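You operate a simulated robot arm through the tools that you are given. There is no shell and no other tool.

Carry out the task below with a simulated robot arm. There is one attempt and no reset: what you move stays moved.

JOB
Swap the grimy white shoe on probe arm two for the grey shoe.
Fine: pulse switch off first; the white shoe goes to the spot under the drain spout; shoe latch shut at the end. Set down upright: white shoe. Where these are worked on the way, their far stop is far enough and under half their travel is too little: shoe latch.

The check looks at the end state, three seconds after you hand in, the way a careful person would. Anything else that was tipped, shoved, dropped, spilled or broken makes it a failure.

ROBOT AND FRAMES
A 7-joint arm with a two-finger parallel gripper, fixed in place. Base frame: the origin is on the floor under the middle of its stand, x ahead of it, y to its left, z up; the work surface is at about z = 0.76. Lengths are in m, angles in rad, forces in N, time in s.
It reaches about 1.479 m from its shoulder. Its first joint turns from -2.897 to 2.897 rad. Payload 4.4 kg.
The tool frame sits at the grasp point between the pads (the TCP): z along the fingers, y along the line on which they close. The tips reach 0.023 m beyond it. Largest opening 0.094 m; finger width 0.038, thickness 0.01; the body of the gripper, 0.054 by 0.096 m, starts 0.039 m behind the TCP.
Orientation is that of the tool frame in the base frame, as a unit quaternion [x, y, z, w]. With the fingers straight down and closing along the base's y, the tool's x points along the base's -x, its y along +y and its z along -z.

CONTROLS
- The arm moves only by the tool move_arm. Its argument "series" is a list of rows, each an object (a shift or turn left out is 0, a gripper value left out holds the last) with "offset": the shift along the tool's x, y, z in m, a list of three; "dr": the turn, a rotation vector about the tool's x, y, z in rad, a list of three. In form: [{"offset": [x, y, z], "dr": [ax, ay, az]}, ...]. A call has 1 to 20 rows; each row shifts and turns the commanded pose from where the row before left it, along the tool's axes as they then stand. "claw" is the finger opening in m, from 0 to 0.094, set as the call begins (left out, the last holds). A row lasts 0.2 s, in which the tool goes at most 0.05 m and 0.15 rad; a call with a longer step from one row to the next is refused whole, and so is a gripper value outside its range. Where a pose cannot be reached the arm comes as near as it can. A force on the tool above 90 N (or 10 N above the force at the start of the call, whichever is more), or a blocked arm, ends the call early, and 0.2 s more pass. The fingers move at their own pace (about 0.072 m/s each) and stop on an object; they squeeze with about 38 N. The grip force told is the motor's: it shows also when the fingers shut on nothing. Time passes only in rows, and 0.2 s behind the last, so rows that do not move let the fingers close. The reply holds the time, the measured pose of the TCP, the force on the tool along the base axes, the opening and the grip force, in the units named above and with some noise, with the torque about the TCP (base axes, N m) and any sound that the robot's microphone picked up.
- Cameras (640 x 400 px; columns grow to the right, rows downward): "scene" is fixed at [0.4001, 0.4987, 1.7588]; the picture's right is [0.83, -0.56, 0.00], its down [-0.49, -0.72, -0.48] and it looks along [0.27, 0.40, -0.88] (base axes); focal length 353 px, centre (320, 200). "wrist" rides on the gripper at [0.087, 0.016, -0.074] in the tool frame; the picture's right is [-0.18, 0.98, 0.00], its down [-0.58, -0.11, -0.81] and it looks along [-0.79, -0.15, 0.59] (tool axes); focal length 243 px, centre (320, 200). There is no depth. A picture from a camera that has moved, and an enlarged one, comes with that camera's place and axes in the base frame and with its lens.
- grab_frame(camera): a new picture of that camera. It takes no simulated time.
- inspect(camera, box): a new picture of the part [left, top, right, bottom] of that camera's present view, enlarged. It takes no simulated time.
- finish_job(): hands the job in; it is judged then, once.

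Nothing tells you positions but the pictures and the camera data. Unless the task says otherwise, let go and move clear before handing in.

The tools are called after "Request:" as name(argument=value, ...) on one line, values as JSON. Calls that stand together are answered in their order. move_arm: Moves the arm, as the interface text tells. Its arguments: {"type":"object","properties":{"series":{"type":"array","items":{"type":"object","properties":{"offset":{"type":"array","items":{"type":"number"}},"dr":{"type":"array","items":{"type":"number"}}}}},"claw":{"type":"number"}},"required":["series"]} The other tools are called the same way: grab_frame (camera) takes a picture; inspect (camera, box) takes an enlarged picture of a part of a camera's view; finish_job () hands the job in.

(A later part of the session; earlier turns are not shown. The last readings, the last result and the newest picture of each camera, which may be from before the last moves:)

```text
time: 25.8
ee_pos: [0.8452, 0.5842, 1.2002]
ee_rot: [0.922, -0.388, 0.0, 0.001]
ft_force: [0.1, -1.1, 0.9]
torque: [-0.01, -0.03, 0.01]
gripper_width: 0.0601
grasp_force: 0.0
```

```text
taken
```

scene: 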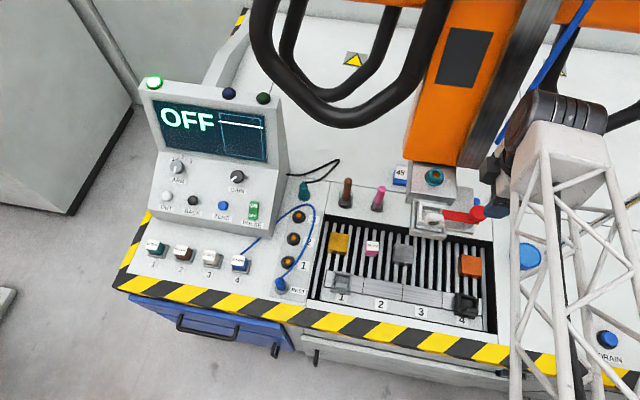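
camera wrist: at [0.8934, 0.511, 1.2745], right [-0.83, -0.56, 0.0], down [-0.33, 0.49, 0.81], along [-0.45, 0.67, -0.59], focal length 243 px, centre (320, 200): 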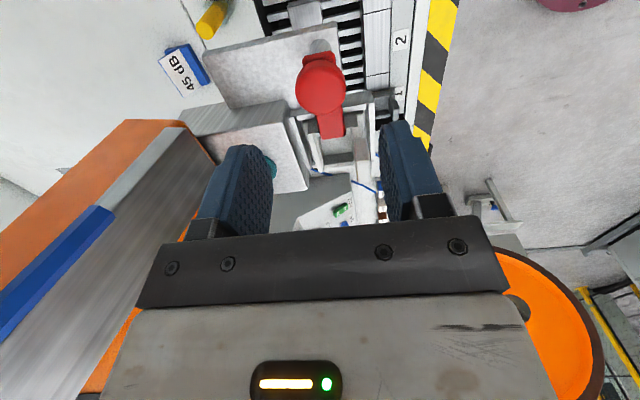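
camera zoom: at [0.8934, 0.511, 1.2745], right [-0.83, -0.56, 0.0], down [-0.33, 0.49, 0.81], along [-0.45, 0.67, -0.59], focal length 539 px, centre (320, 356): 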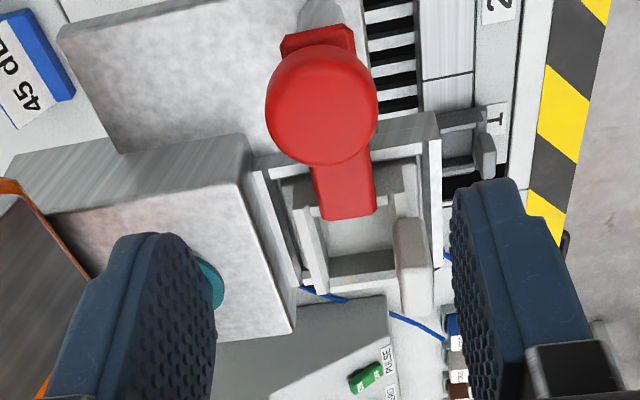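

Now I can see the geometry well. The bar can swing towards the bench front clear of the tab, while the rear is blocked by the block. That means a counter-clockwise turn, so I'll turn the hand to the opposite yaw first. That lets me twist towards front without nearing a wrist limit.

Request:
move_arm(series=[{"dr": [0, 0, 0.15]}, {"dr": [0, 0, 0.15]}, {"dr": [0, 0, 0.15]}, {"dr": [0, 0, 0.15]}, {"dr": [0, 0, 0.15]}, {"dr": [0, 0, 0.15]}, {"dr": [0, 0, 0.15]}, {"dr": [0, 0, 0.15]}, {"dr": [0, 0, 0.15]}, {"dr": [0, 0, 0.15]}, {"dr": [0, 0, 0.15]}])

Request:
grab_frame(camera="scene")

```text
time: 28.2
ee_pos: [0.8457, 0.584, 1.1996]
ee_rot: [-0.34, 0.94, -0.002, 0.0]
ft_force: [0.2, -1.1, -0.1]
torque: [-0.01, 0.04, -0.02]
gripper_width: 0.0602
grasp_force: 0.1
```

```text
taken
```

scene: 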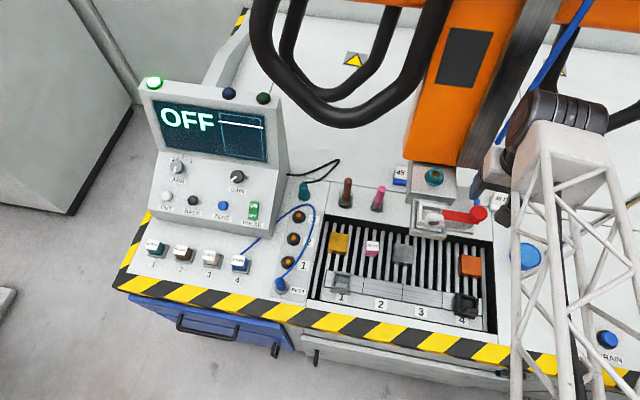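

The hand is now facing the bench squarely. I'll continue the turn to the far yaw.

Request:
move_arm(series=[{"dr": [0, 0, 0.148]}, {"dr": [0, 0, 0.148]}, {"dr": [0, 0, 0.148]}, {"dr": [0, 0, 0.148]}, {"dr": [0, 0, 0.148]}, {"dr": [0, 0, 0.148]}, {"dr": [0, 0, 0.148]}, {"dr": [0, 0, 0.148]}, {"dr": [0, 0, 0.148]}, {"dr": [0, 0, 0.148]}])

Request:
grab_frame(camera="wrist")

Request:
inspect(camera="wrist", box=[220, 40, 420, 220])

Request:
grab_frame(camera="scene")

```text
time: 30.4
ee_pos: [0.8478, 0.5853, 1.1992]
ee_rot: [0.382, 0.924, -0.001, 0.0]
ft_force: [0.1, -0.9, -0.1]
torque: [0.04, -0.01, 0.04]
gripper_width: 0.06
grasp_force: 0.1
```

```text
taken
camera wrist: at [0.7966, 0.6575, 1.273], right [0.82, 0.57, 0.0], down [0.34, -0.49, 0.81], along [0.46, -0.67, -0.59], focal length 243 px, centre (320, 200)
```

wrist: 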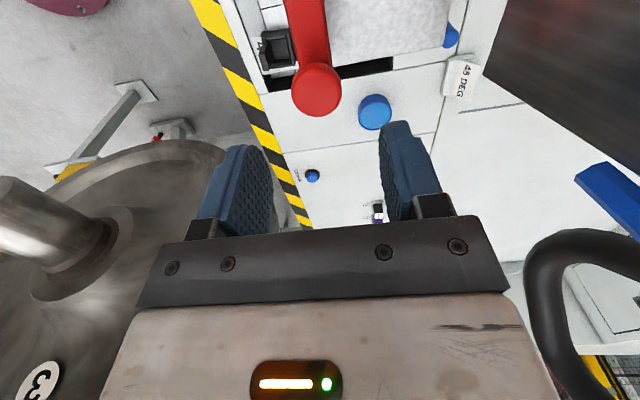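

```text
2.22 times, centred on (320, 130) of wrist
camera zoom: at [0.7966, 0.6575, 1.273], right [0.82, 0.57, 0.0], down [0.34, -0.49, 0.81], along [0.46, -0.67, -0.59], focal length 539 px, centre (320, 356)
```

zoom: 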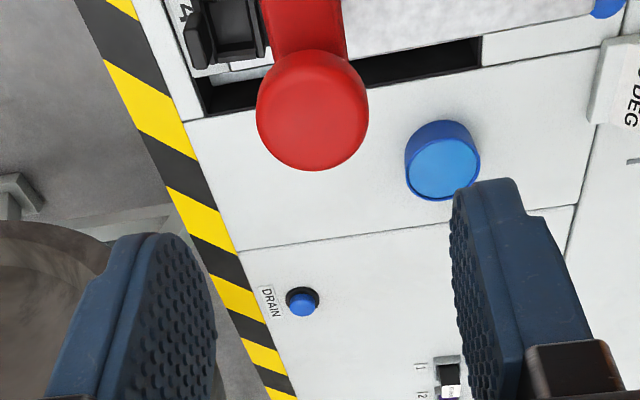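

```text
taken
```

scene: 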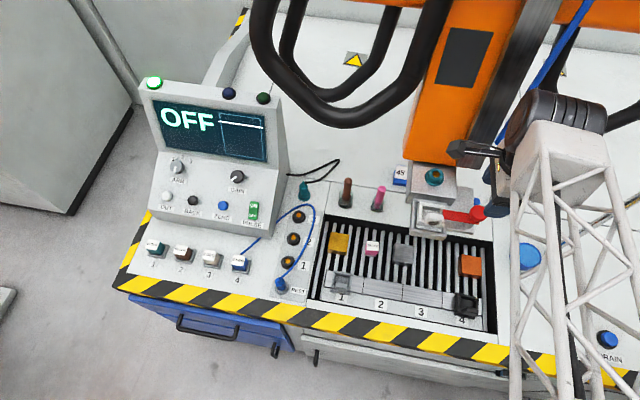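

Two opposite views put the knob at (0.8445, 0.583) with its centre near z 1.114. I'll centre on it and lower the open fingers either side of the knob and bar.

Request:
move_arm(series=[{"offset": [0.001, -0.0037, 0.0]}, {"offset": [0, 0, 0.025]}, {"offset": [0, 0, 0.025]}, {"offset": [0, 0, 0.02]}, {"offset": [0, 0, 0.012]}, {"offset": [0, 0, 0.005]}])

Request:
grab_frame(camera="wrist")

Request:
grab_frame(camera="scene")

Request:
inspect(camera="scene", box=[390, 120, 550, 260])

```text
time: 31.8
ee_pos: [0.844, 0.5821, 1.1132]
ee_rot: [0.381, 0.925, -0.001, -0.001]
ft_force: [0.7, 0.9, -0.5]
torque: [0.0, -0.01, 0.03]
gripper_width: 0.0598
grasp_force: 0.1
```

```text
taken
camera wrist: at [0.7932, 0.6544, 1.1872], right [0.82, 0.57, 0.0], down [0.34, -0.49, 0.81], along [0.46, -0.67, -0.59], focal length 243 px, centre (320, 200)
```

wrist: 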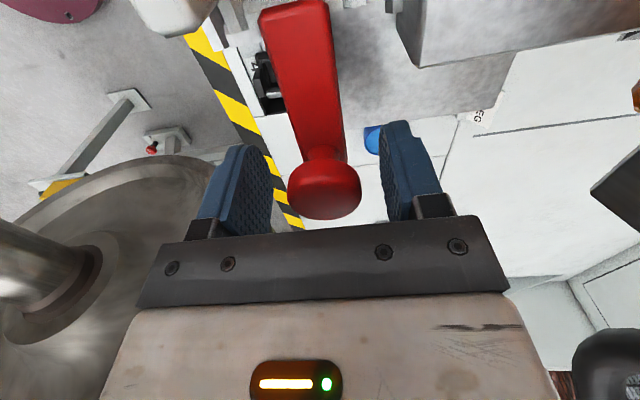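

```text
taken
```

scene: 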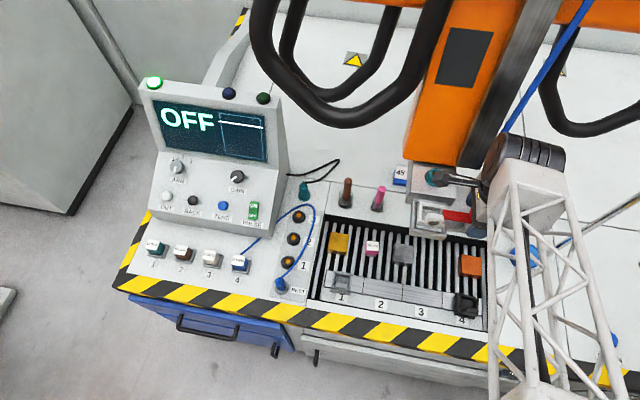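

```text
2.86 times, centred on (470, 190) of scene
camera zoom: at [0.4001, 0.4987, 1.7588], right [0.83, -0.56, 0.0], down [-0.49, -0.72, -0.48], along [0.27, 0.4, -0.88], focal length 1010 px, centre (-109, 229)
```

zoom: 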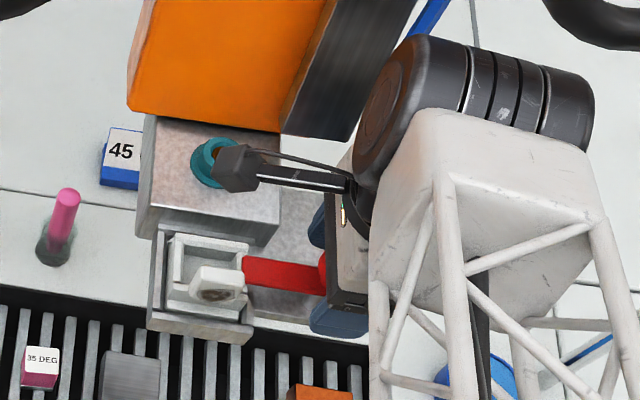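

The knob is centred between the fingers, which sit either side of the bar. I'll close on it and try a small counter-clockwise twist to swing the bar to the front.

Request:
move_arm(series=[{}, {}, {}, {}], claw=0.01)

Request:
move_arm(series=[{"dr": [0, 0, -0.08]}, {"dr": [0, 0, -0.08]}, {"dr": [0, 0, -0.08]}])

Request:
grab_frame(camera="wrist")

Request:
inspect(camera="scene", box=[390, 120, 550, 260])

```text
time: 32.8
ee_pos: [0.8445, 0.5831, 1.1132]
ee_rot: [0.381, 0.924, 0.0, 0.001]
ft_force: [65.2, 53.6, -1.0]
torque: [-0.26, 0.08, -0.08]
gripper_width: 0.0335
grasp_force: 44.6
```

```text
time: 33.6
ee_pos: [0.8431, 0.5821, 1.1135]
ee_rot: [0.267, 0.964, -0.001, 0.0]
ft_force: [49.0, 39.9, 2.9]
torque: [0.5, -0.63, -1.13]
gripper_width: 0.0364
grasp_force: 30.0
```

```text
taken
camera wrist: at [0.7772, 0.6407, 1.187], right [0.66, 0.75, 0.0], down [0.44, -0.39, 0.81], along [0.6, -0.54, -0.59], focal length 243 px, centre (320, 200)
```

wrist: 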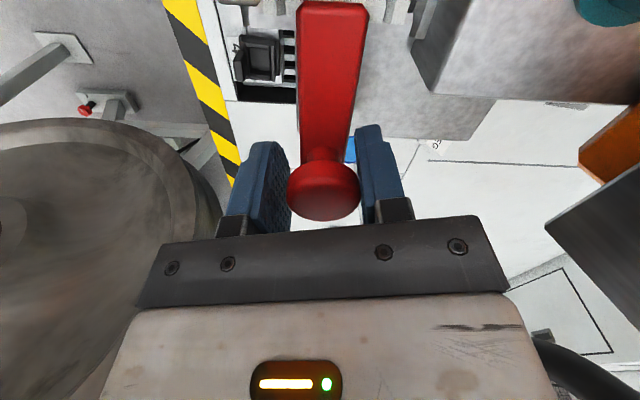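

```text
2.86 times, centred on (470, 190) of scene
camera zoom: at [0.4001, 0.4987, 1.7588], right [0.83, -0.56, 0.0], down [-0.49, -0.72, -0.48], along [0.27, 0.4, -0.88], focal length 1010 px, centre (-109, 229)
```

zoom: 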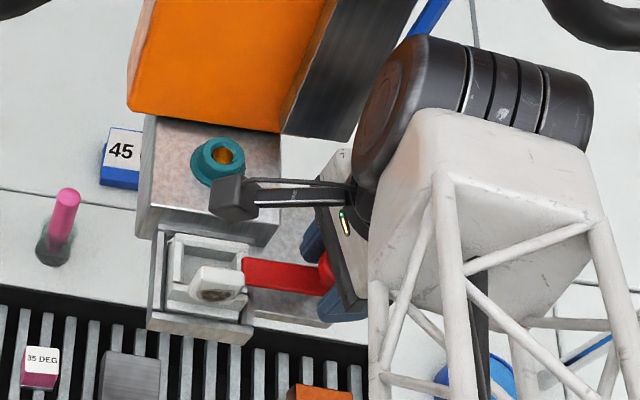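

The bar did not move and the tool felt about 1.1 N·m of resistance, so counter-clockwise looks blocked. I'll undo this twist and check the picture before trying the other way gently.

Request:
move_arm(series=[{"dr": [0, 0, 0.08]}, {"dr": [0, 0, 0.08]}, {"dr": [0, 0, 0.08]}])

Request:
move_arm(series=[{"dr": [0, 0, 0.06]}, {"dr": [0, 0, 0.06]}])

Request:
grab_frame(camera="wrist")

Request:
inspect(camera="scene", box=[390, 120, 550, 260])

```text
time: 34.4
ee_pos: [0.8441, 0.5818, 1.1131]
ee_rot: [0.381, 0.924, 0.0, 0.001]
ft_force: [37.2, 46.6, 16.6]
torque: [0.35, 0.1, 0.03]
gripper_width: 0.0359
grasp_force: 29.4
```

```text
time: 35.0
ee_pos: [0.8435, 0.5824, 1.1127]
ee_rot: [0.437, 0.9, -0.001, 0.0]
ft_force: [39.5, 45.6, 17.9]
torque: [0.15, -0.21, 0.06]
gripper_width: 0.0363
grasp_force: 29.8
```

```text
taken
camera wrist: at [0.8021, 0.6605, 1.1863], right [0.89, 0.46, 0.0], down [0.27, -0.52, 0.81], along [0.37, -0.72, -0.59], focal length 243 px, centre (320, 200)
```

wrist: 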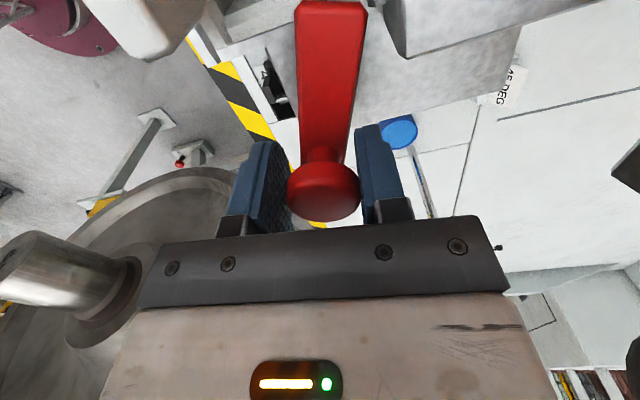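

```text
2.86 times, centred on (470, 190) of scene
camera zoom: at [0.4001, 0.4987, 1.7588], right [0.83, -0.56, 0.0], down [-0.49, -0.72, -0.48], along [0.27, 0.4, -0.88], focal length 1010 px, centre (-109, 229)
```

zoom: 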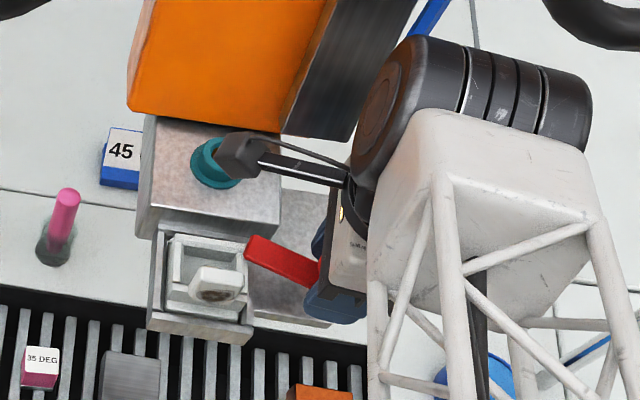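

Clockwise works: the bar followed and its tip moved towards the rear with little torque. I'll keep turning in small steps and watch the torque.

Request:
move_arm(series=[{"dr": [0, 0, 0.08]}, {"dr": [0, 0, 0.08]}, {"dr": [0, 0, 0.08]}, {"dr": [0, 0, 0.08]}])

Request:
grab_frame(camera="wrist")

Request:
inspect(camera="scene", box=[390, 120, 550, 260])

```text
time: 36.0
ee_pos: [0.8451, 0.5817, 1.1106]
ee_rot: [0.574, 0.819, -0.001, 0.0]
ft_force: [49.7, 33.0, 9.4]
torque: [0.05, -0.18, -0.08]
gripper_width: 0.0357
grasp_force: 28.8
```

```text
taken
camera wrist: at [0.8296, 0.6683, 1.1848], right [0.99, 0.16, 0.0], down [0.1, -0.58, 0.81], along [0.13, -0.8, -0.59], focal length 243 px, centre (320, 200)
```

wrist: 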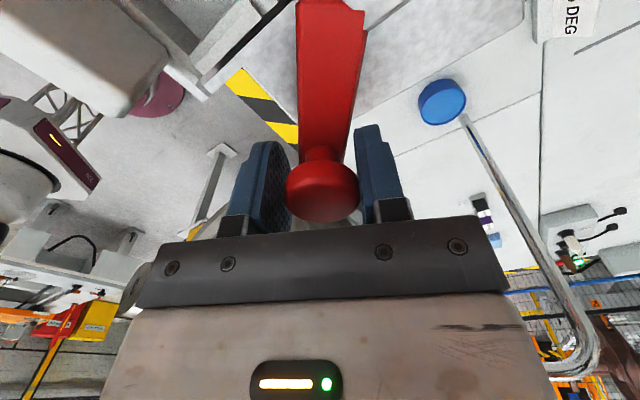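

```text
2.86 times, centred on (470, 190) of scene
camera zoom: at [0.4001, 0.4987, 1.7588], right [0.83, -0.56, 0.0], down [-0.49, -0.72, -0.48], along [0.27, 0.4, -0.88], focal length 1010 px, centre (-109, 229)
```

zoom: 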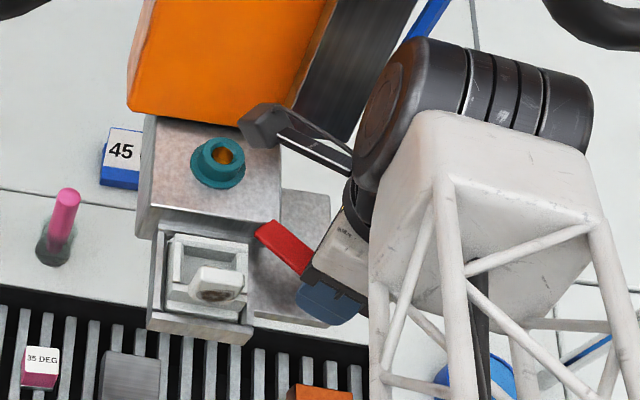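

The bar is now about 40° open, but the wrist camera is closing in on the orange column. I'll let go, rise and turn the hand round through the front so the camera stays clear, then re-grip to finish the swing.

Request:
move_arm(series=[{}, {}, {}, {"offset": [0, 0, -0.03]}, {"offset": [0, 0, -0.04]}, {"dr": [0, 0, -0.15]}, {"dr": [0, 0, -0.15]}, {"dr": [0, 0, -0.15]}, {"dr": [0, 0, -0.15]}, {"dr": [0, 0, -0.15]}, {"dr": [0, 0, -0.15]}, {"dr": [0, 0, -0.15]}, {"dr": [0, 0, -0.15]}, {"dr": [0, 0, -0.15]}, {"dr": [0, 0, -0.15]}, {"dr": [0, 0, -0.15]}], claw=0.064)

Request:
grab_frame(camera="wrist")

Request:
inspect(camera="scene", box=[390, 120, 550, 260])

```text
time: 39.4
ee_pos: [0.8449, 0.5813, 1.181]
ee_rot: [-0.213, 0.977, -0.002, -0.001]
ft_force: [0.5, 0.0, -0.4]
torque: [0.02, 0.01, -0.01]
gripper_width: 0.064
grasp_force: 0.0
```

```text
taken
camera wrist: at [0.758, 0.5604, 1.2564], right [-0.24, 0.97, 0.0], down [0.57, 0.14, 0.81], along [0.78, 0.19, -0.59], focal length 243 px, centre (320, 200)
```

wrist: 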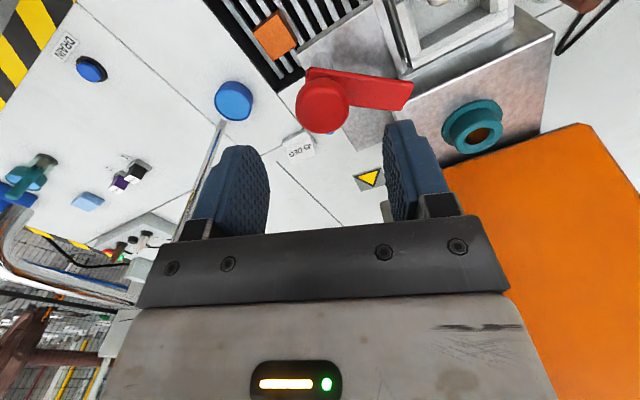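

```text
2.86 times, centred on (470, 190) of scene
camera zoom: at [0.4001, 0.4987, 1.7588], right [0.83, -0.56, 0.0], down [-0.49, -0.72, -0.48], along [0.27, 0.4, -0.88], focal length 1010 px, centre (-109, 229)
```

zoom: 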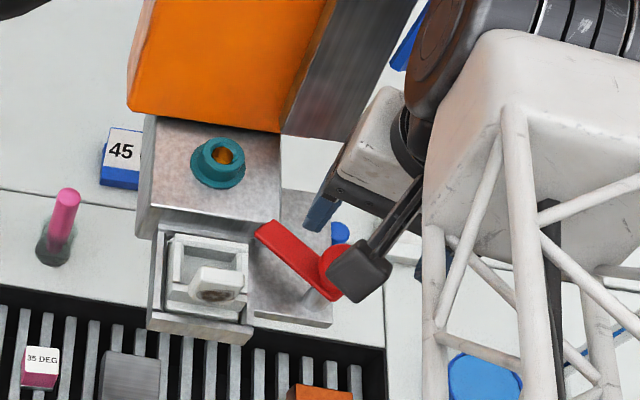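

The bar stays where I left it, about 40° open. I'll continue turning the hand to align with the bar from the other side.

Request:
move_arm(series=[{"dr": [0, 0, -0.149]}, {"dr": [0, 0, -0.149]}, {"dr": [0, 0, -0.149]}, {"dr": [0, 0, -0.149]}, {"dr": [0, 0, -0.149]}, {"dr": [0, 0, -0.149]}, {"dr": [0, 0, -0.149]}, {"dr": [0, 0, -0.149]}, {"dr": [0, 0, -0.149]}, {"dr": [0, 0, -0.149]}])

Request:
grab_frame(camera="wrist")

Request:
inspect(camera="wrist", box=[220, 20, 420, 220])

```text
time: 41.6
ee_pos: [0.8416, 0.5818, 1.1821]
ee_rot: [0.819, -0.574, 0.001, 0.001]
ft_force: [-0.1, 0.7, -0.5]
torque: [0.02, 0.04, 0.0]
gripper_width: 0.0641
grasp_force: 0.0
```

```text
taken
camera wrist: at [0.8569, 0.4953, 1.2571], right [-0.99, -0.16, 0.0], down [-0.1, 0.59, 0.81], along [-0.13, 0.79, -0.59], focal length 243 px, centre (320, 200)
```

wrist: 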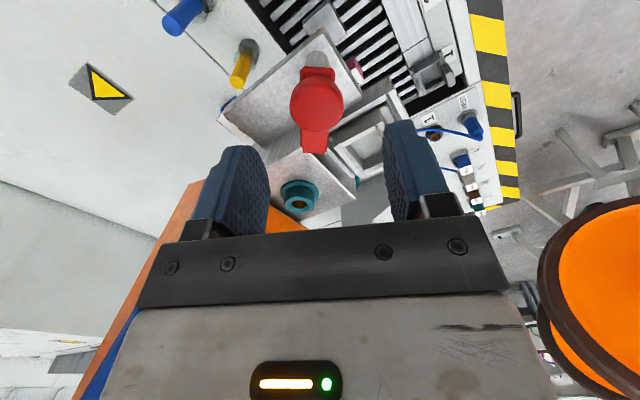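

```text
2.00 times, centred on (320, 120) of wrist
camera zoom: at [0.8569, 0.4953, 1.2571], right [-0.99, -0.16, 0.0], down [-0.1, 0.59, 0.81], along [-0.13, 0.79, -0.59], focal length 485 px, centre (320, 360)
```

zoom: 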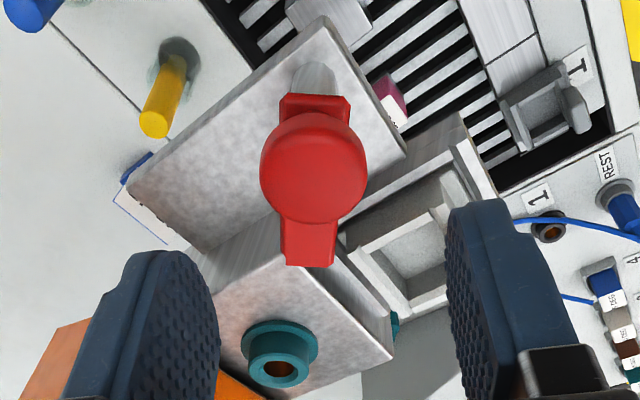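

The bar lines up with the hand from this side and the camera is clear of the column. I'll centre on the knob, descend and grip.

Request:
move_arm(series=[{"offset": [-0.0009, -0.004, 0]}, {"offset": [0, 0, 0.025]}, {"offset": [0, 0, 0.025]}, {"offset": [0, 0, 0.014]}, {"offset": [0, 0, 0.005]}])

Request:
grab_frame(camera="wrist")

```text
time: 42.8
ee_pos: [0.8468, 0.5852, 1.1143]
ee_rot: [0.818, -0.575, 0.0, 0.002]
ft_force: [-0.2, 1.3, 0.0]
torque: [0.0, -0.03, -0.01]
gripper_width: 0.0641
grasp_force: 0.0
```

```text
taken
camera wrist: at [0.8616, 0.4981, 1.1877], right [-0.99, -0.16, 0.0], down [-0.09, 0.59, 0.81], along [-0.13, 0.79, -0.59], focal length 243 px, centre (320, 200)
```

wrist: 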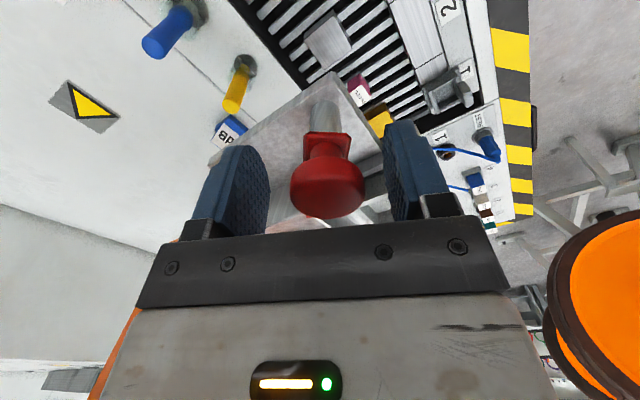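

The knob sits centred between the fingers. I'll close on it and check the side force.

Request:
move_arm(series=[{}, {}, {}], claw=0.02)

```text
time: 43.6
ee_pos: [0.8473, 0.5848, 1.1135]
ee_rot: [0.819, -0.574, 0.001, 0.001]
ft_force: [-38.2, -15.9, 0.3]
torque: [-0.03, -0.09, -0.05]
gripper_width: 0.0386
grasp_force: 21.0
```

Request:
move_arm(series=[{}, {}])

Request:
grab_frame(camera="wrist")

```text
time: 44.2
ee_pos: [0.8477, 0.5846, 1.1124]
ee_rot: [0.819, -0.574, 0.0, 0.002]
ft_force: [-38.3, -17.2, -3.3]
torque: [0.06, -0.14, -0.05]
gripper_width: 0.039
grasp_force: 21.5
```

```text
taken
camera wrist: at [0.8612, 0.4979, 1.1878], right [-0.99, -0.16, 0.0], down [-0.09, 0.59, 0.81], along [-0.13, 0.79, -0.59], focal length 243 px, centre (320, 200)
```

wrist: 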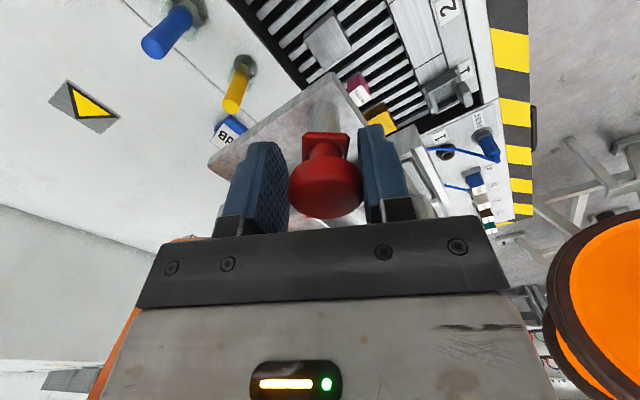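

The side force suggests only one finger is bearing on the knob. I'll nudge towards that side to centre the grip and watch the force.

Request:
move_arm(series=[{"offset": [0, 0.001, 0]}, {"offset": [0, 0.001, 0]}])

Request:
inspect(camera="wrist", box=[220, 100, 420, 240])

```text
time: 44.8
ee_pos: [0.8447, 0.5829, 1.1137]
ee_rot: [0.818, -0.575, 0.0, 0.002]
ft_force: [-27.9, -13.8, -10.7]
torque: [0.13, -0.27, -0.02]
gripper_width: 0.0334
grasp_force: 15.2
```

```text
2.86 times, centred on (320, 170) of wrist
camera zoom: at [0.8588, 0.4966, 1.1878], right [-0.99, -0.16, 0.0], down [-0.09, 0.59, 0.8], along [-0.13, 0.79, -0.59], focal length 693 px, centre (320, 286)
```

zoom: 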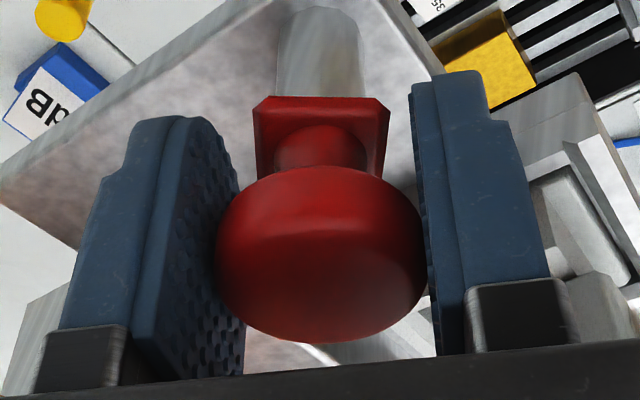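

Request:
move_arm(series=[{"offset": [0, 0.001, 0]}, {"offset": [0, 0.001, 0]}], claw=0.01)

```text
time: 45.4
ee_pos: [0.8448, 0.5834, 1.1132]
ee_rot: [0.818, -0.575, 0.001, 0.0]
ft_force: [49.8, 22.6, -3.1]
torque: [-0.28, -0.21, 0.01]
gripper_width: 0.0335
grasp_force: 45.1
```

The grip is now firm with both fingers on the knob. I'll ease back slightly and twist clockwise to continue opening.

Request:
move_arm(series=[{"offset": [0, -0.0008, 0]}, {"dr": [0, 0, 0.1]}, {"dr": [0, 0, 0.1]}, {"dr": [0, 0, 0.1]}])

Request:
inspect(camera="scene", box=[390, 120, 550, 260])

Request:
grab_frame(camera="wrist")

```text
time: 46.4
ee_pos: [0.8439, 0.5834, 1.1145]
ee_rot: [0.722, -0.692, 0.0, 0.0]
ft_force: [71.1, 16.6, 6.7]
torque: [0.48, -0.05, -0.01]
gripper_width: 0.0334
grasp_force: 45.7
```

```text
2.86 times, centred on (470, 190) of scene
camera zoom: at [0.4001, 0.4987, 1.7588], right [0.83, -0.56, 0.0], down [-0.49, -0.72, -0.48], along [0.27, 0.4, -0.88], focal length 1010 px, centre (-109, 229)
```

zoom: 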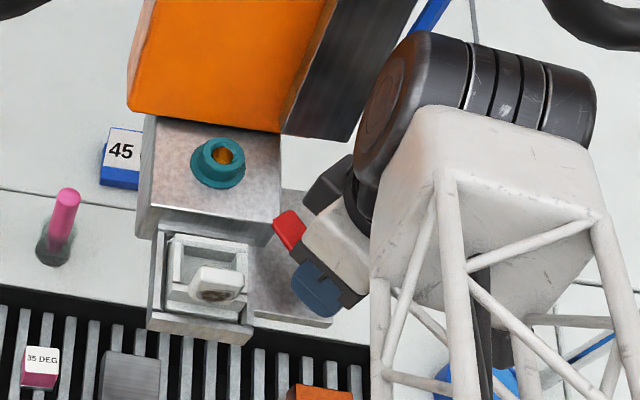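

```text
taken
camera wrist: at [0.8318, 0.4956, 1.1888], right [-0.99, 0.14, 0.0], down [0.08, 0.59, 0.81], along [0.11, 0.8, -0.59], focal length 243 px, centre (320, 200)
```

wrist: 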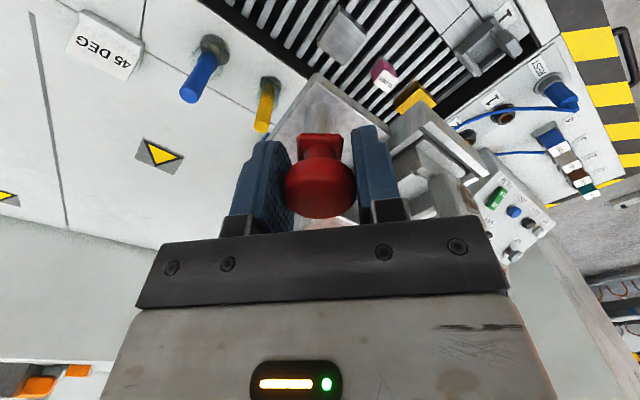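

The bar follows the grip, now about 57° open. I'll relieve the side force a little and keep twisting.

Request:
move_arm(series=[{"offset": [0, -0.001, 0]}, {"dr": [0, 0, 0.1]}, {"dr": [0, 0, 0.1]}, {"dr": [0, 0, 0.1]}])

Request:
inspect(camera="scene", box=[390, 120, 550, 260])

```text
time: 47.4
ee_pos: [0.8457, 0.583, 1.1156]
ee_rot: [-0.612, 0.791, -0.001, -0.001]
ft_force: [8.5, -5.6, 20.3]
torque: [-0.17, 0.17, -0.01]
gripper_width: 0.0334
grasp_force: 45.1
```

```text
2.86 times, centred on (470, 190) of scene
camera zoom: at [0.4001, 0.4987, 1.7588], right [0.83, -0.56, 0.0], down [-0.49, -0.72, -0.48], along [0.27, 0.4, -0.88], focal length 1010 px, centre (-109, 229)
```

zoom: 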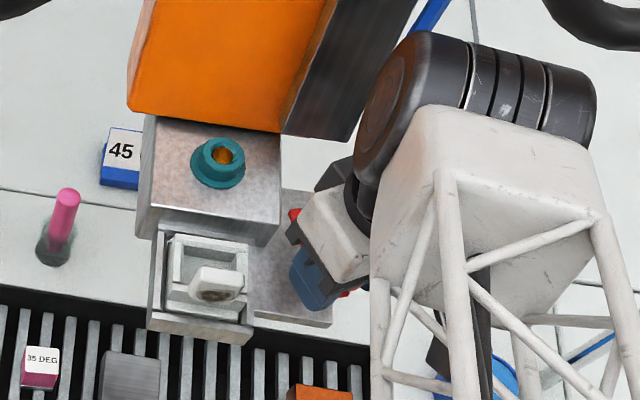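

Torque is near zero and the bar still follows, at about 73° open. I'll continue to the stop.

Request:
move_arm(series=[{"dr": [0, 0, 0.1]}, {"dr": [0, 0, 0.1]}, {"dr": [0, 0, 0.1]}])

Request:
inspect(camera="scene", box=[390, 120, 550, 260])

Request:
grab_frame(camera="wrist")

```text
time: 48.2
ee_pos: [0.8437, 0.5833, 1.1139]
ee_rot: [-0.486, 0.874, 0.001, -0.001]
ft_force: [0.2, -14.1, 20.4]
torque: [-0.03, 0.01, -0.06]
gripper_width: 0.0331
grasp_force: 45.2
```

```text
2.86 times, centred on (470, 190) of scene
camera zoom: at [0.4001, 0.4987, 1.7588], right [0.83, -0.56, 0.0], down [-0.49, -0.72, -0.48], along [0.27, 0.4, -0.88], focal length 1010 px, centre (-109, 229)
```

zoom: 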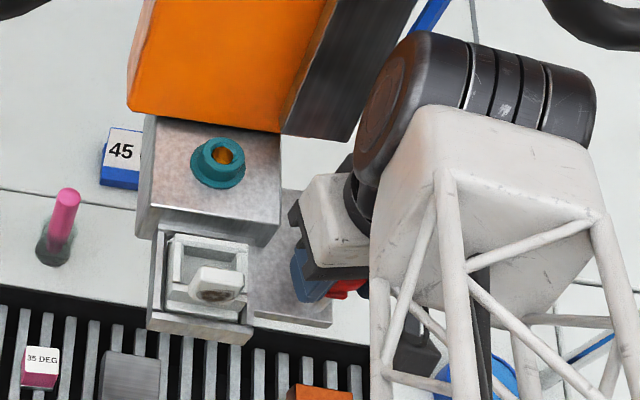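

```text
taken
camera wrist: at [0.7848, 0.5179, 1.1888], right [-0.74, 0.67, 0.0], down [0.4, 0.44, 0.81], along [0.54, 0.59, -0.59], focal length 243 px, centre (320, 200)
```

wrist: 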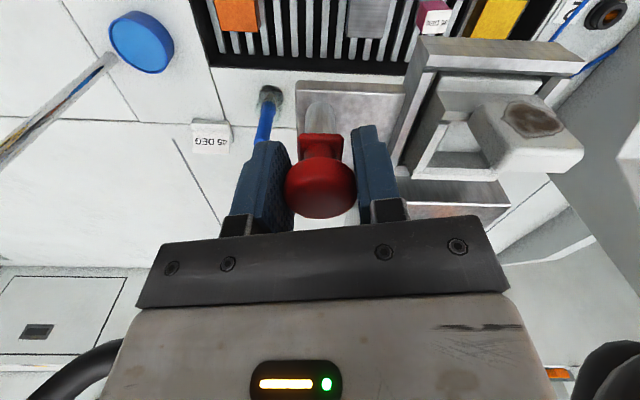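

The bar points rearward, about 91° open, with no stop felt yet. I'll turn a little more to look for the stop.

Request:
move_arm(series=[{"dr": [0, 0, 0.08]}, {"dr": [0, 0, 0.08]}])

Request:
inspect(camera="wrist", box=[240, 80, 400, 240])

```text
time: 48.8
ee_pos: [0.844, 0.5842, 1.1134]
ee_rot: [-0.415, 0.91, 0.0, 0.0]
ft_force: [13.7, -0.5, 11.6]
torque: [0.1, 0.02, 0.6]
gripper_width: 0.0333
grasp_force: 45.2
```

```text
2.50 times, centred on (320, 160) of wrist
camera zoom: at [0.7757, 0.5287, 1.1878], right [-0.62, 0.78, 0.0], down [0.46, 0.37, 0.81], along [0.63, 0.5, -0.59], focal length 606 px, centre (320, 300)
```

zoom: 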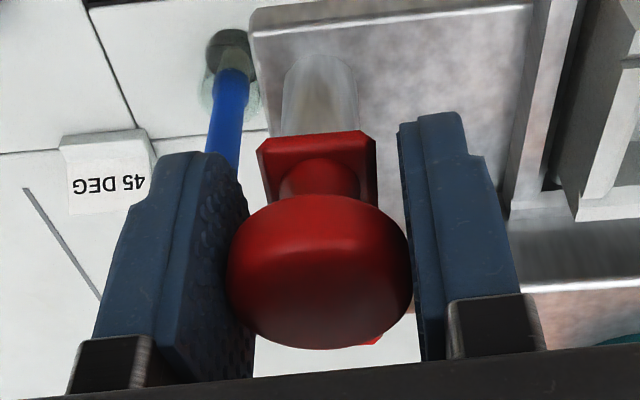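

Torque rose to 0.6 N·m, so the latch has reached its far stop at about 92° open. I'll release the knob and rise.

Request:
move_arm(series=[{"dr": [0, 0, -0.05]}, {}, {}, {"offset": [0, 0, -0.03]}, {"offset": [0, 0, -0.03]}, {"offset": [0, 0, -0.03]}, {"dr": [0, 0, 0.05]}, {"dr": [0, 0, 0.0]}], claw=0.064)

Request:
grab_frame(camera="wrist")

Request:
inspect(camera="scene", box=[390, 120, 550, 260])

```text
time: 50.6
ee_pos: [0.8464, 0.5807, 1.2022]
ee_rot: [-0.416, 0.909, 0.0, -0.001]
ft_force: [-0.1, -0.4, 0.3]
torque: [0.01, 0.0, -0.01]
gripper_width: 0.064
grasp_force: 0.1
```

```text
taken
camera wrist: at [0.7766, 0.5267, 1.2762], right [-0.62, 0.78, 0.0], down [0.46, 0.37, 0.81], along [0.63, 0.5, -0.59], focal length 243 px, centre (320, 200)
```

wrist: 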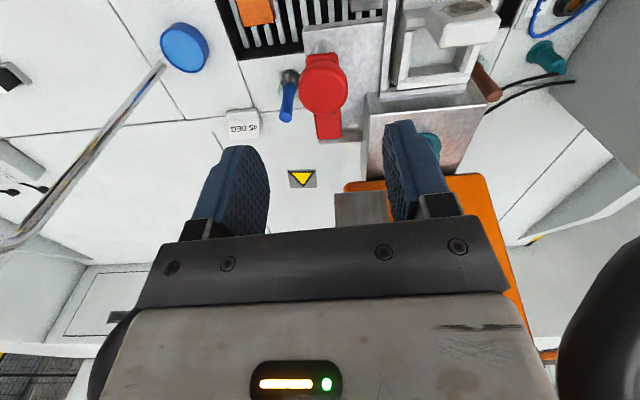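

```text
2.86 times, centred on (470, 190) of scene
camera zoom: at [0.4001, 0.4987, 1.7588], right [0.83, -0.56, 0.0], down [-0.49, -0.72, -0.48], along [0.27, 0.4, -0.88], focal length 1010 px, centre (-109, 229)
```

zoom: 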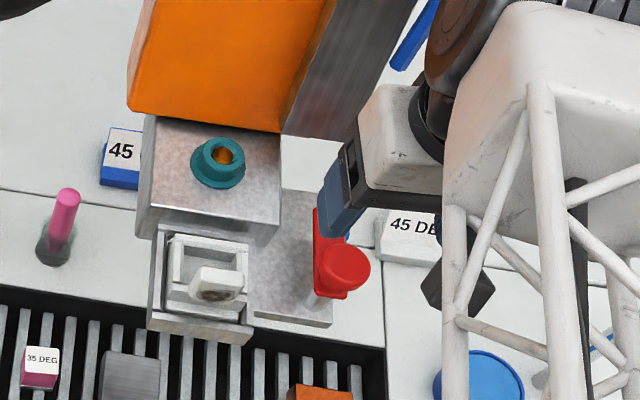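

The latch is fully open and the white shoe is free from above. I'll move over its tab and look straight at it.

Request:
move_arm(series=[{"offset": [0.0055, 0.0425, 0.004]}, {"offset": [0.0055, 0.0425, 0.004]}, {}], claw=0.08)

Request:
grab_frame(camera="wrist")

Request:
inspect(camera="wrist", box=[240, 30, 400, 190])

```text
time: 51.4
ee_pos: [0.773, 0.6289, 1.1939]
ee_rot: [-0.415, 0.91, -0.001, -0.001]
ft_force: [-0.2, 0.7, -0.3]
torque: [-0.01, -0.02, -0.02]
gripper_width: 0.0798
grasp_force: 0.1
```

```text
taken
camera wrist: at [0.7038, 0.5739, 1.2685], right [-0.62, 0.78, 0.0], down [0.46, 0.37, 0.81], along [0.63, 0.5, -0.59], focal length 243 px, centre (320, 200)
```

wrist: 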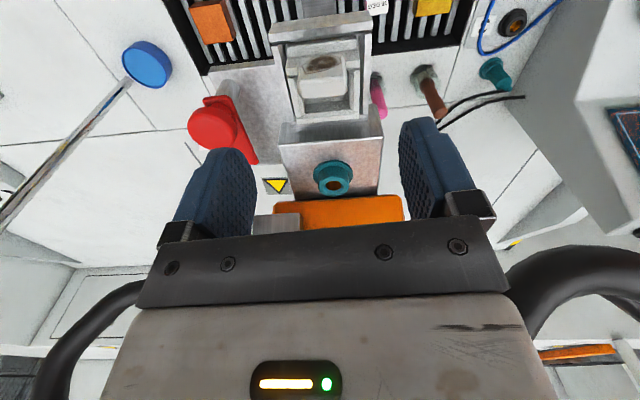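

```text
2.50 times, centred on (320, 110) of wrist
camera zoom: at [0.7038, 0.5739, 1.2685], right [-0.62, 0.78, 0.0], down [0.46, 0.37, 0.81], along [0.63, 0.5, -0.59], focal length 606 px, centre (320, 425)
```

zoom: 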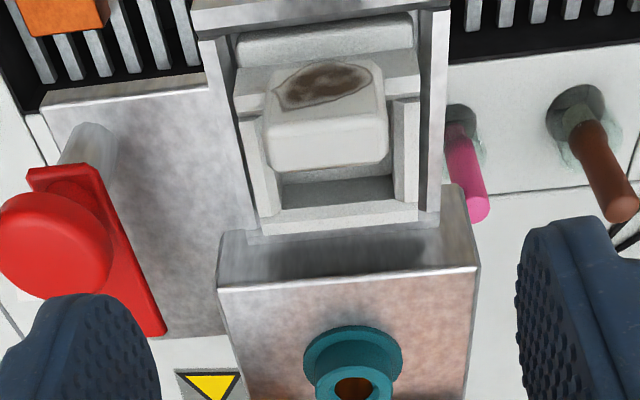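

The grimy face is the tab's front face and the plain white one is its top. I'll enlarge both views to measure the tab accurately.

Request:
inspect(camera="scene", box=[405, 190, 465, 240])

Request:
inspect(camera="wrist", box=[280, 30, 360, 90])

Request:
inspect(camera="scene", box=[315, 255, 375, 305])

```text
8.00 times, centred on (435, 215) of scene
camera zoom: at [0.4001, 0.4987, 1.7588], right [0.83, -0.56, 0.0], down [-0.49, -0.72, -0.48], along [0.27, 0.4, -0.88], focal length 2826 px, centre (-600, 80)
```

zoom: 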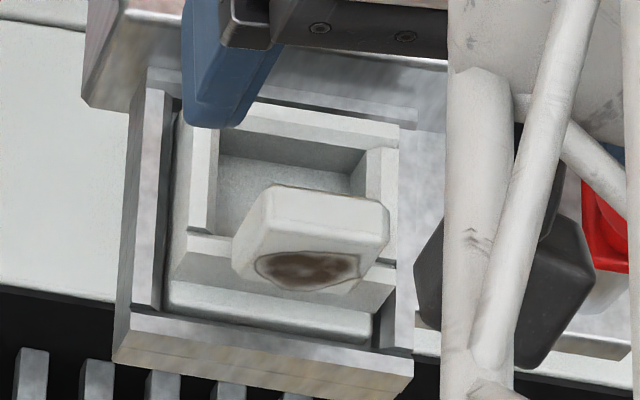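

```text
6.67 times, centred on (320, 60) of wrist
camera zoom: at [0.7038, 0.5739, 1.2685], right [-0.62, 0.78, 0.0], down [0.46, 0.37, 0.81], along [0.63, 0.5, -0.59], focal length 1618 px, centre (320, 1133)
```

zoom: 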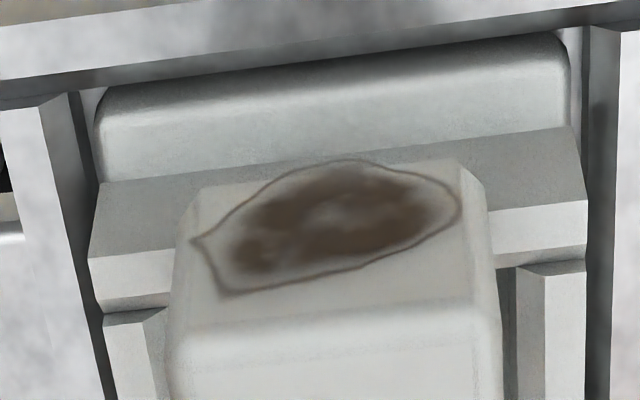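

```text
8.00 times, centred on (345, 280) of scene
camera zoom: at [0.4001, 0.4987, 1.7588], right [0.83, -0.56, 0.0], down [-0.49, -0.72, -0.48], along [0.27, 0.4, -0.88], focal length 2826 px, centre (120, -440)
```

zoom: 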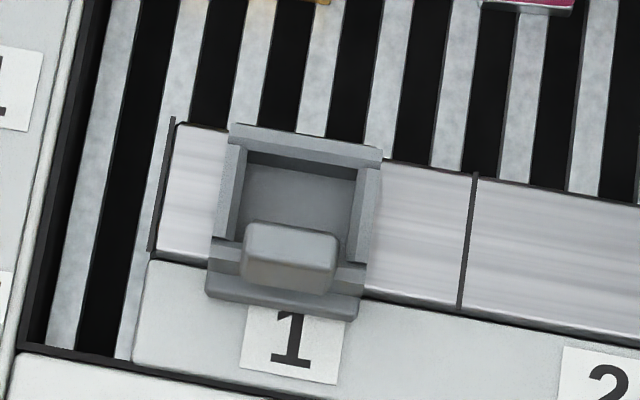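

I take the tab top to be centred at about (0.769, 0.628, 1.113), roughly 31 mm wide along the bench. I'll align the yaw to the shoe, centre over the tab and lower to just above grasp height.

Request:
move_arm(series=[{"dr": [0, 0, 0.07]}, {"offset": [0.0035, 0.0021, 0]}, {"offset": [0, 0, 0.025]}, {"offset": [0, 0, 0.02]}], claw=0.056)

Request:
grab_frame(camera="wrist")

Request:
inspect(camera="wrist", box=[240, 60, 400, 220])

Request:
inspect(camera="scene", box=[390, 120, 550, 260])

```text
time: 52.4
ee_pos: [0.7698, 0.6288, 1.1515]
ee_rot: [-0.384, 0.923, -0.001, 0.0]
ft_force: [0.6, 0.3, 0.4]
torque: [0.01, 0.02, 0.02]
gripper_width: 0.0562
grasp_force: 0.1
```

```text
taken
camera wrist: at [0.6972, 0.5799, 1.2264], right [-0.57, 0.82, 0.0], down [0.49, 0.34, 0.81], along [0.66, 0.46, -0.59], focal length 243 px, centre (320, 200)
```

wrist: 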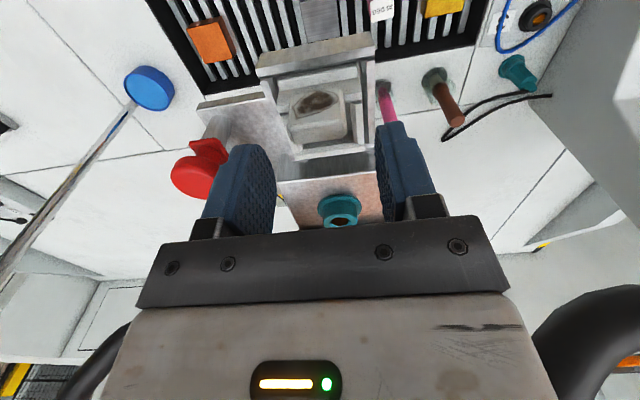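

```text
2.50 times, centred on (320, 140) of wrist
camera zoom: at [0.6972, 0.5799, 1.2264], right [-0.57, 0.82, 0.0], down [0.49, 0.34, 0.81], along [0.66, 0.46, -0.59], focal length 606 px, centre (320, 350)
```

zoom: 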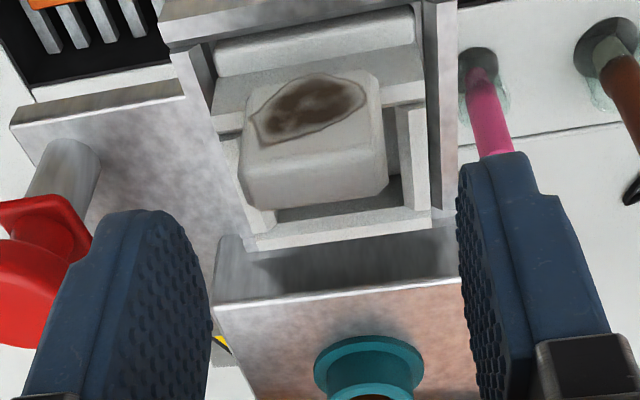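

```text
2.86 times, centred on (470, 190) of scene
camera zoom: at [0.4001, 0.4987, 1.7588], right [0.83, -0.56, 0.0], down [-0.49, -0.72, -0.48], along [0.27, 0.4, -0.88], focal length 1010 px, centre (-109, 229)
```

zoom: 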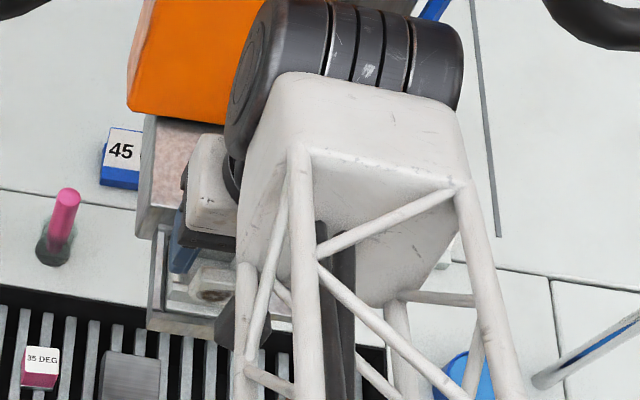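

The tab is centred between the fingers and there's good clearance to the column. I'll lower to grasp height.

Request:
move_arm(series=[{"offset": [0, 0, 0.018]}, {"offset": [0, 0, 0.012]}, {"offset": [0, 0, 0.006]}])

Request:
inspect(camera="wrist", box=[240, 80, 400, 240])

```text
time: 53.2
ee_pos: [0.7708, 0.6301, 1.1154]
ee_rot: [-0.384, 0.923, 0.0, -0.001]
ft_force: [0.2, 0.1, -0.5]
torque: [0.01, -0.02, 0.03]
gripper_width: 0.056
grasp_force: 0.0
```

```text
2.50 times, centred on (320, 160) of wrist
camera zoom: at [0.697, 0.5796, 1.1892], right [-0.57, 0.82, 0.0], down [0.49, 0.34, 0.81], along [0.66, 0.46, -0.59], focal length 606 px, centre (320, 300)
```

zoom: 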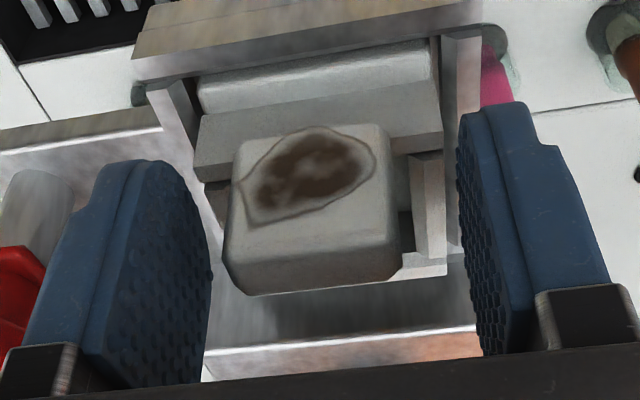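

There's no contact so far. The tab sits a bit further to the front than the fingers, so I'll shift 7 mm forward and then close on it.

Request:
move_arm(series=[{"offset": [0.007, 0, 0]}, {}])

Request:
move_arm(series=[{}, {}, {}, {}], claw=0.0)

Request:
inspect(camera="wrist", box=[240, 80, 400, 240])

```text
time: 53.8
ee_pos: [0.7643, 0.6236, 1.1143]
ee_rot: [-0.384, 0.923, 0.0, -0.001]
ft_force: [-0.4, 0.9, 0.0]
torque: [0.0, 0.03, 0.06]
gripper_width: 0.0561
grasp_force: 0.0
```

```text
time: 54.8
ee_pos: [0.7652, 0.6242, 1.1146]
ee_rot: [-0.383, 0.924, -0.001, -0.001]
ft_force: [-0.2, -0.4, 1.5]
torque: [-0.03, -0.03, 0.0]
gripper_width: 0.0313
grasp_force: 38.6
```

```text
2.50 times, centred on (320, 160) of wrist
camera zoom: at [0.6914, 0.5748, 1.1889], right [-0.57, 0.82, 0.0], down [0.49, 0.34, 0.81], along [0.66, 0.46, -0.59], focal length 606 px, centre (320, 300)
```

zoom: 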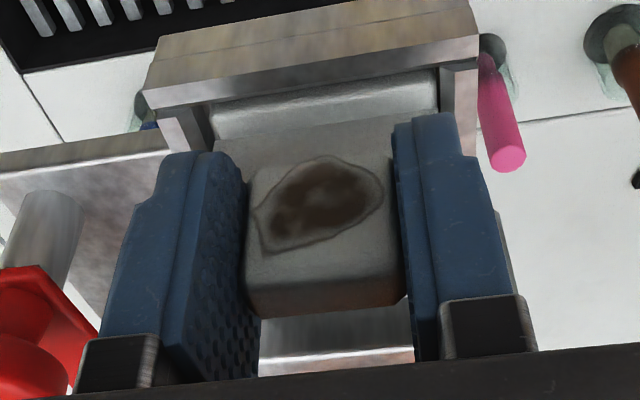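

I have a firm grip on the white shoe's tab, 31 mm wide, with no side load. I'll lift straight up slowly and watch the force.

Request:
move_arm(series=[{"offset": [0, 0, -0.004]}, {"offset": [0, 0, -0.006]}, {"offset": [0, 0, -0.008]}])

Request:
inspect(camera="wrist", box=[220, 60, 420, 240])

```text
time: 55.6
ee_pos: [0.7644, 0.6233, 1.1312]
ee_rot: [-0.384, 0.923, -0.001, -0.002]
ft_force: [-0.5, -0.4, 0.5]
torque: [-0.02, -0.03, 0.03]
gripper_width: 0.0321
grasp_force: 0.3
```

```text
2.22 times, centred on (320, 150) of wrist
camera zoom: at [0.6923, 0.5735, 1.2064], right [-0.57, 0.82, 0.0], down [0.49, 0.34, 0.8], along [0.66, 0.46, -0.59], focal length 539 px, centre (320, 311)
```

zoom: 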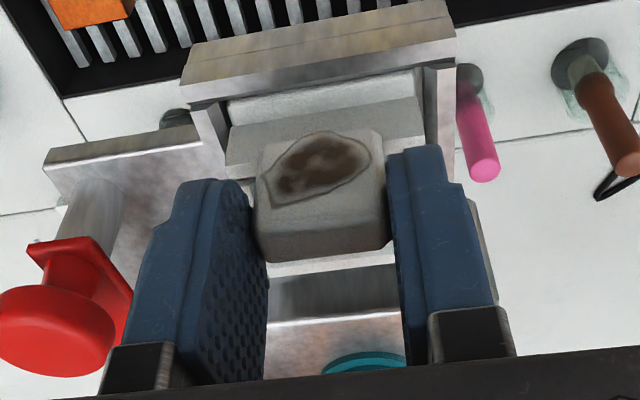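

The tab slid down between the fingers, so the shoe stayed in the holder. I'll pause and read the gripper before doing anything else.

Request:
move_arm(series=[{}, {}])

Request:
inspect(camera="wrist", box=[220, 60, 420, 240])

```text
time: 56.2
ee_pos: [0.7654, 0.6245, 1.1316]
ee_rot: [-0.384, 0.923, 0.0, 0.0]
ft_force: [-1.0, -1.0, 1.2]
torque: [0.01, 0.0, 0.01]
gripper_width: 0.0312
grasp_force: 37.9
```

```text
2.22 times, centred on (320, 150) of wrist
camera zoom: at [0.6924, 0.5735, 1.2064], right [-0.57, 0.82, 0.0], down [0.49, 0.34, 0.81], along [0.66, 0.46, -0.59], focal length 539 px, centre (320, 311)
```

zoom: 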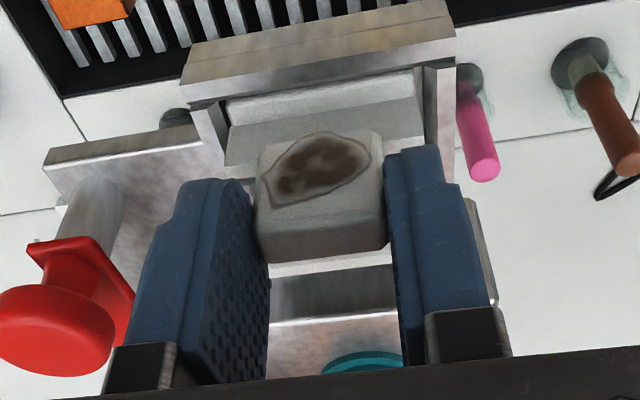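

The grip has re-formed higher on the tab and the shoe is still seated. I'll open, go back down a little deeper than before, grip again and lift in very small steps to see the load.

Request:
move_arm(series=[{}, {}, {"offset": [0, 0, 0.012]}, {"offset": [0, 0, 0.008]}], claw=0.05)

Request:
inspect(camera="wrist", box=[220, 60, 420, 240])

```text
time: 57.2
ee_pos: [0.7665, 0.6228, 1.1122]
ee_rot: [-0.383, 0.924, 0.0, -0.001]
ft_force: [-0.3, -0.1, 0.3]
torque: [-0.03, 0.01, 0.02]
gripper_width: 0.0497
grasp_force: 0.1
```

```text
2.22 times, centred on (320, 150) of wrist
camera zoom: at [0.6926, 0.5738, 1.1864], right [-0.57, 0.82, 0.0], down [0.49, 0.34, 0.81], along [0.66, 0.46, -0.59], focal length 539 px, centre (320, 311)
```

zoom: 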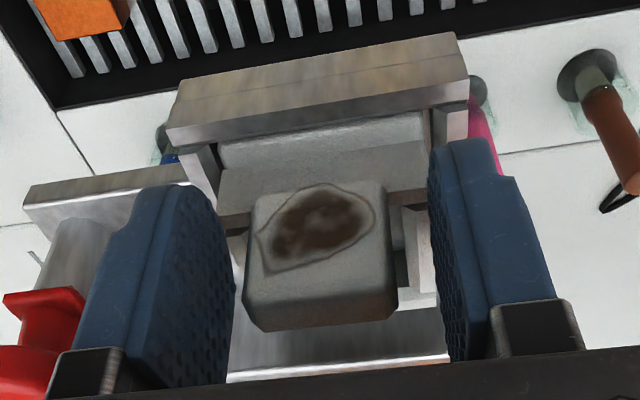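

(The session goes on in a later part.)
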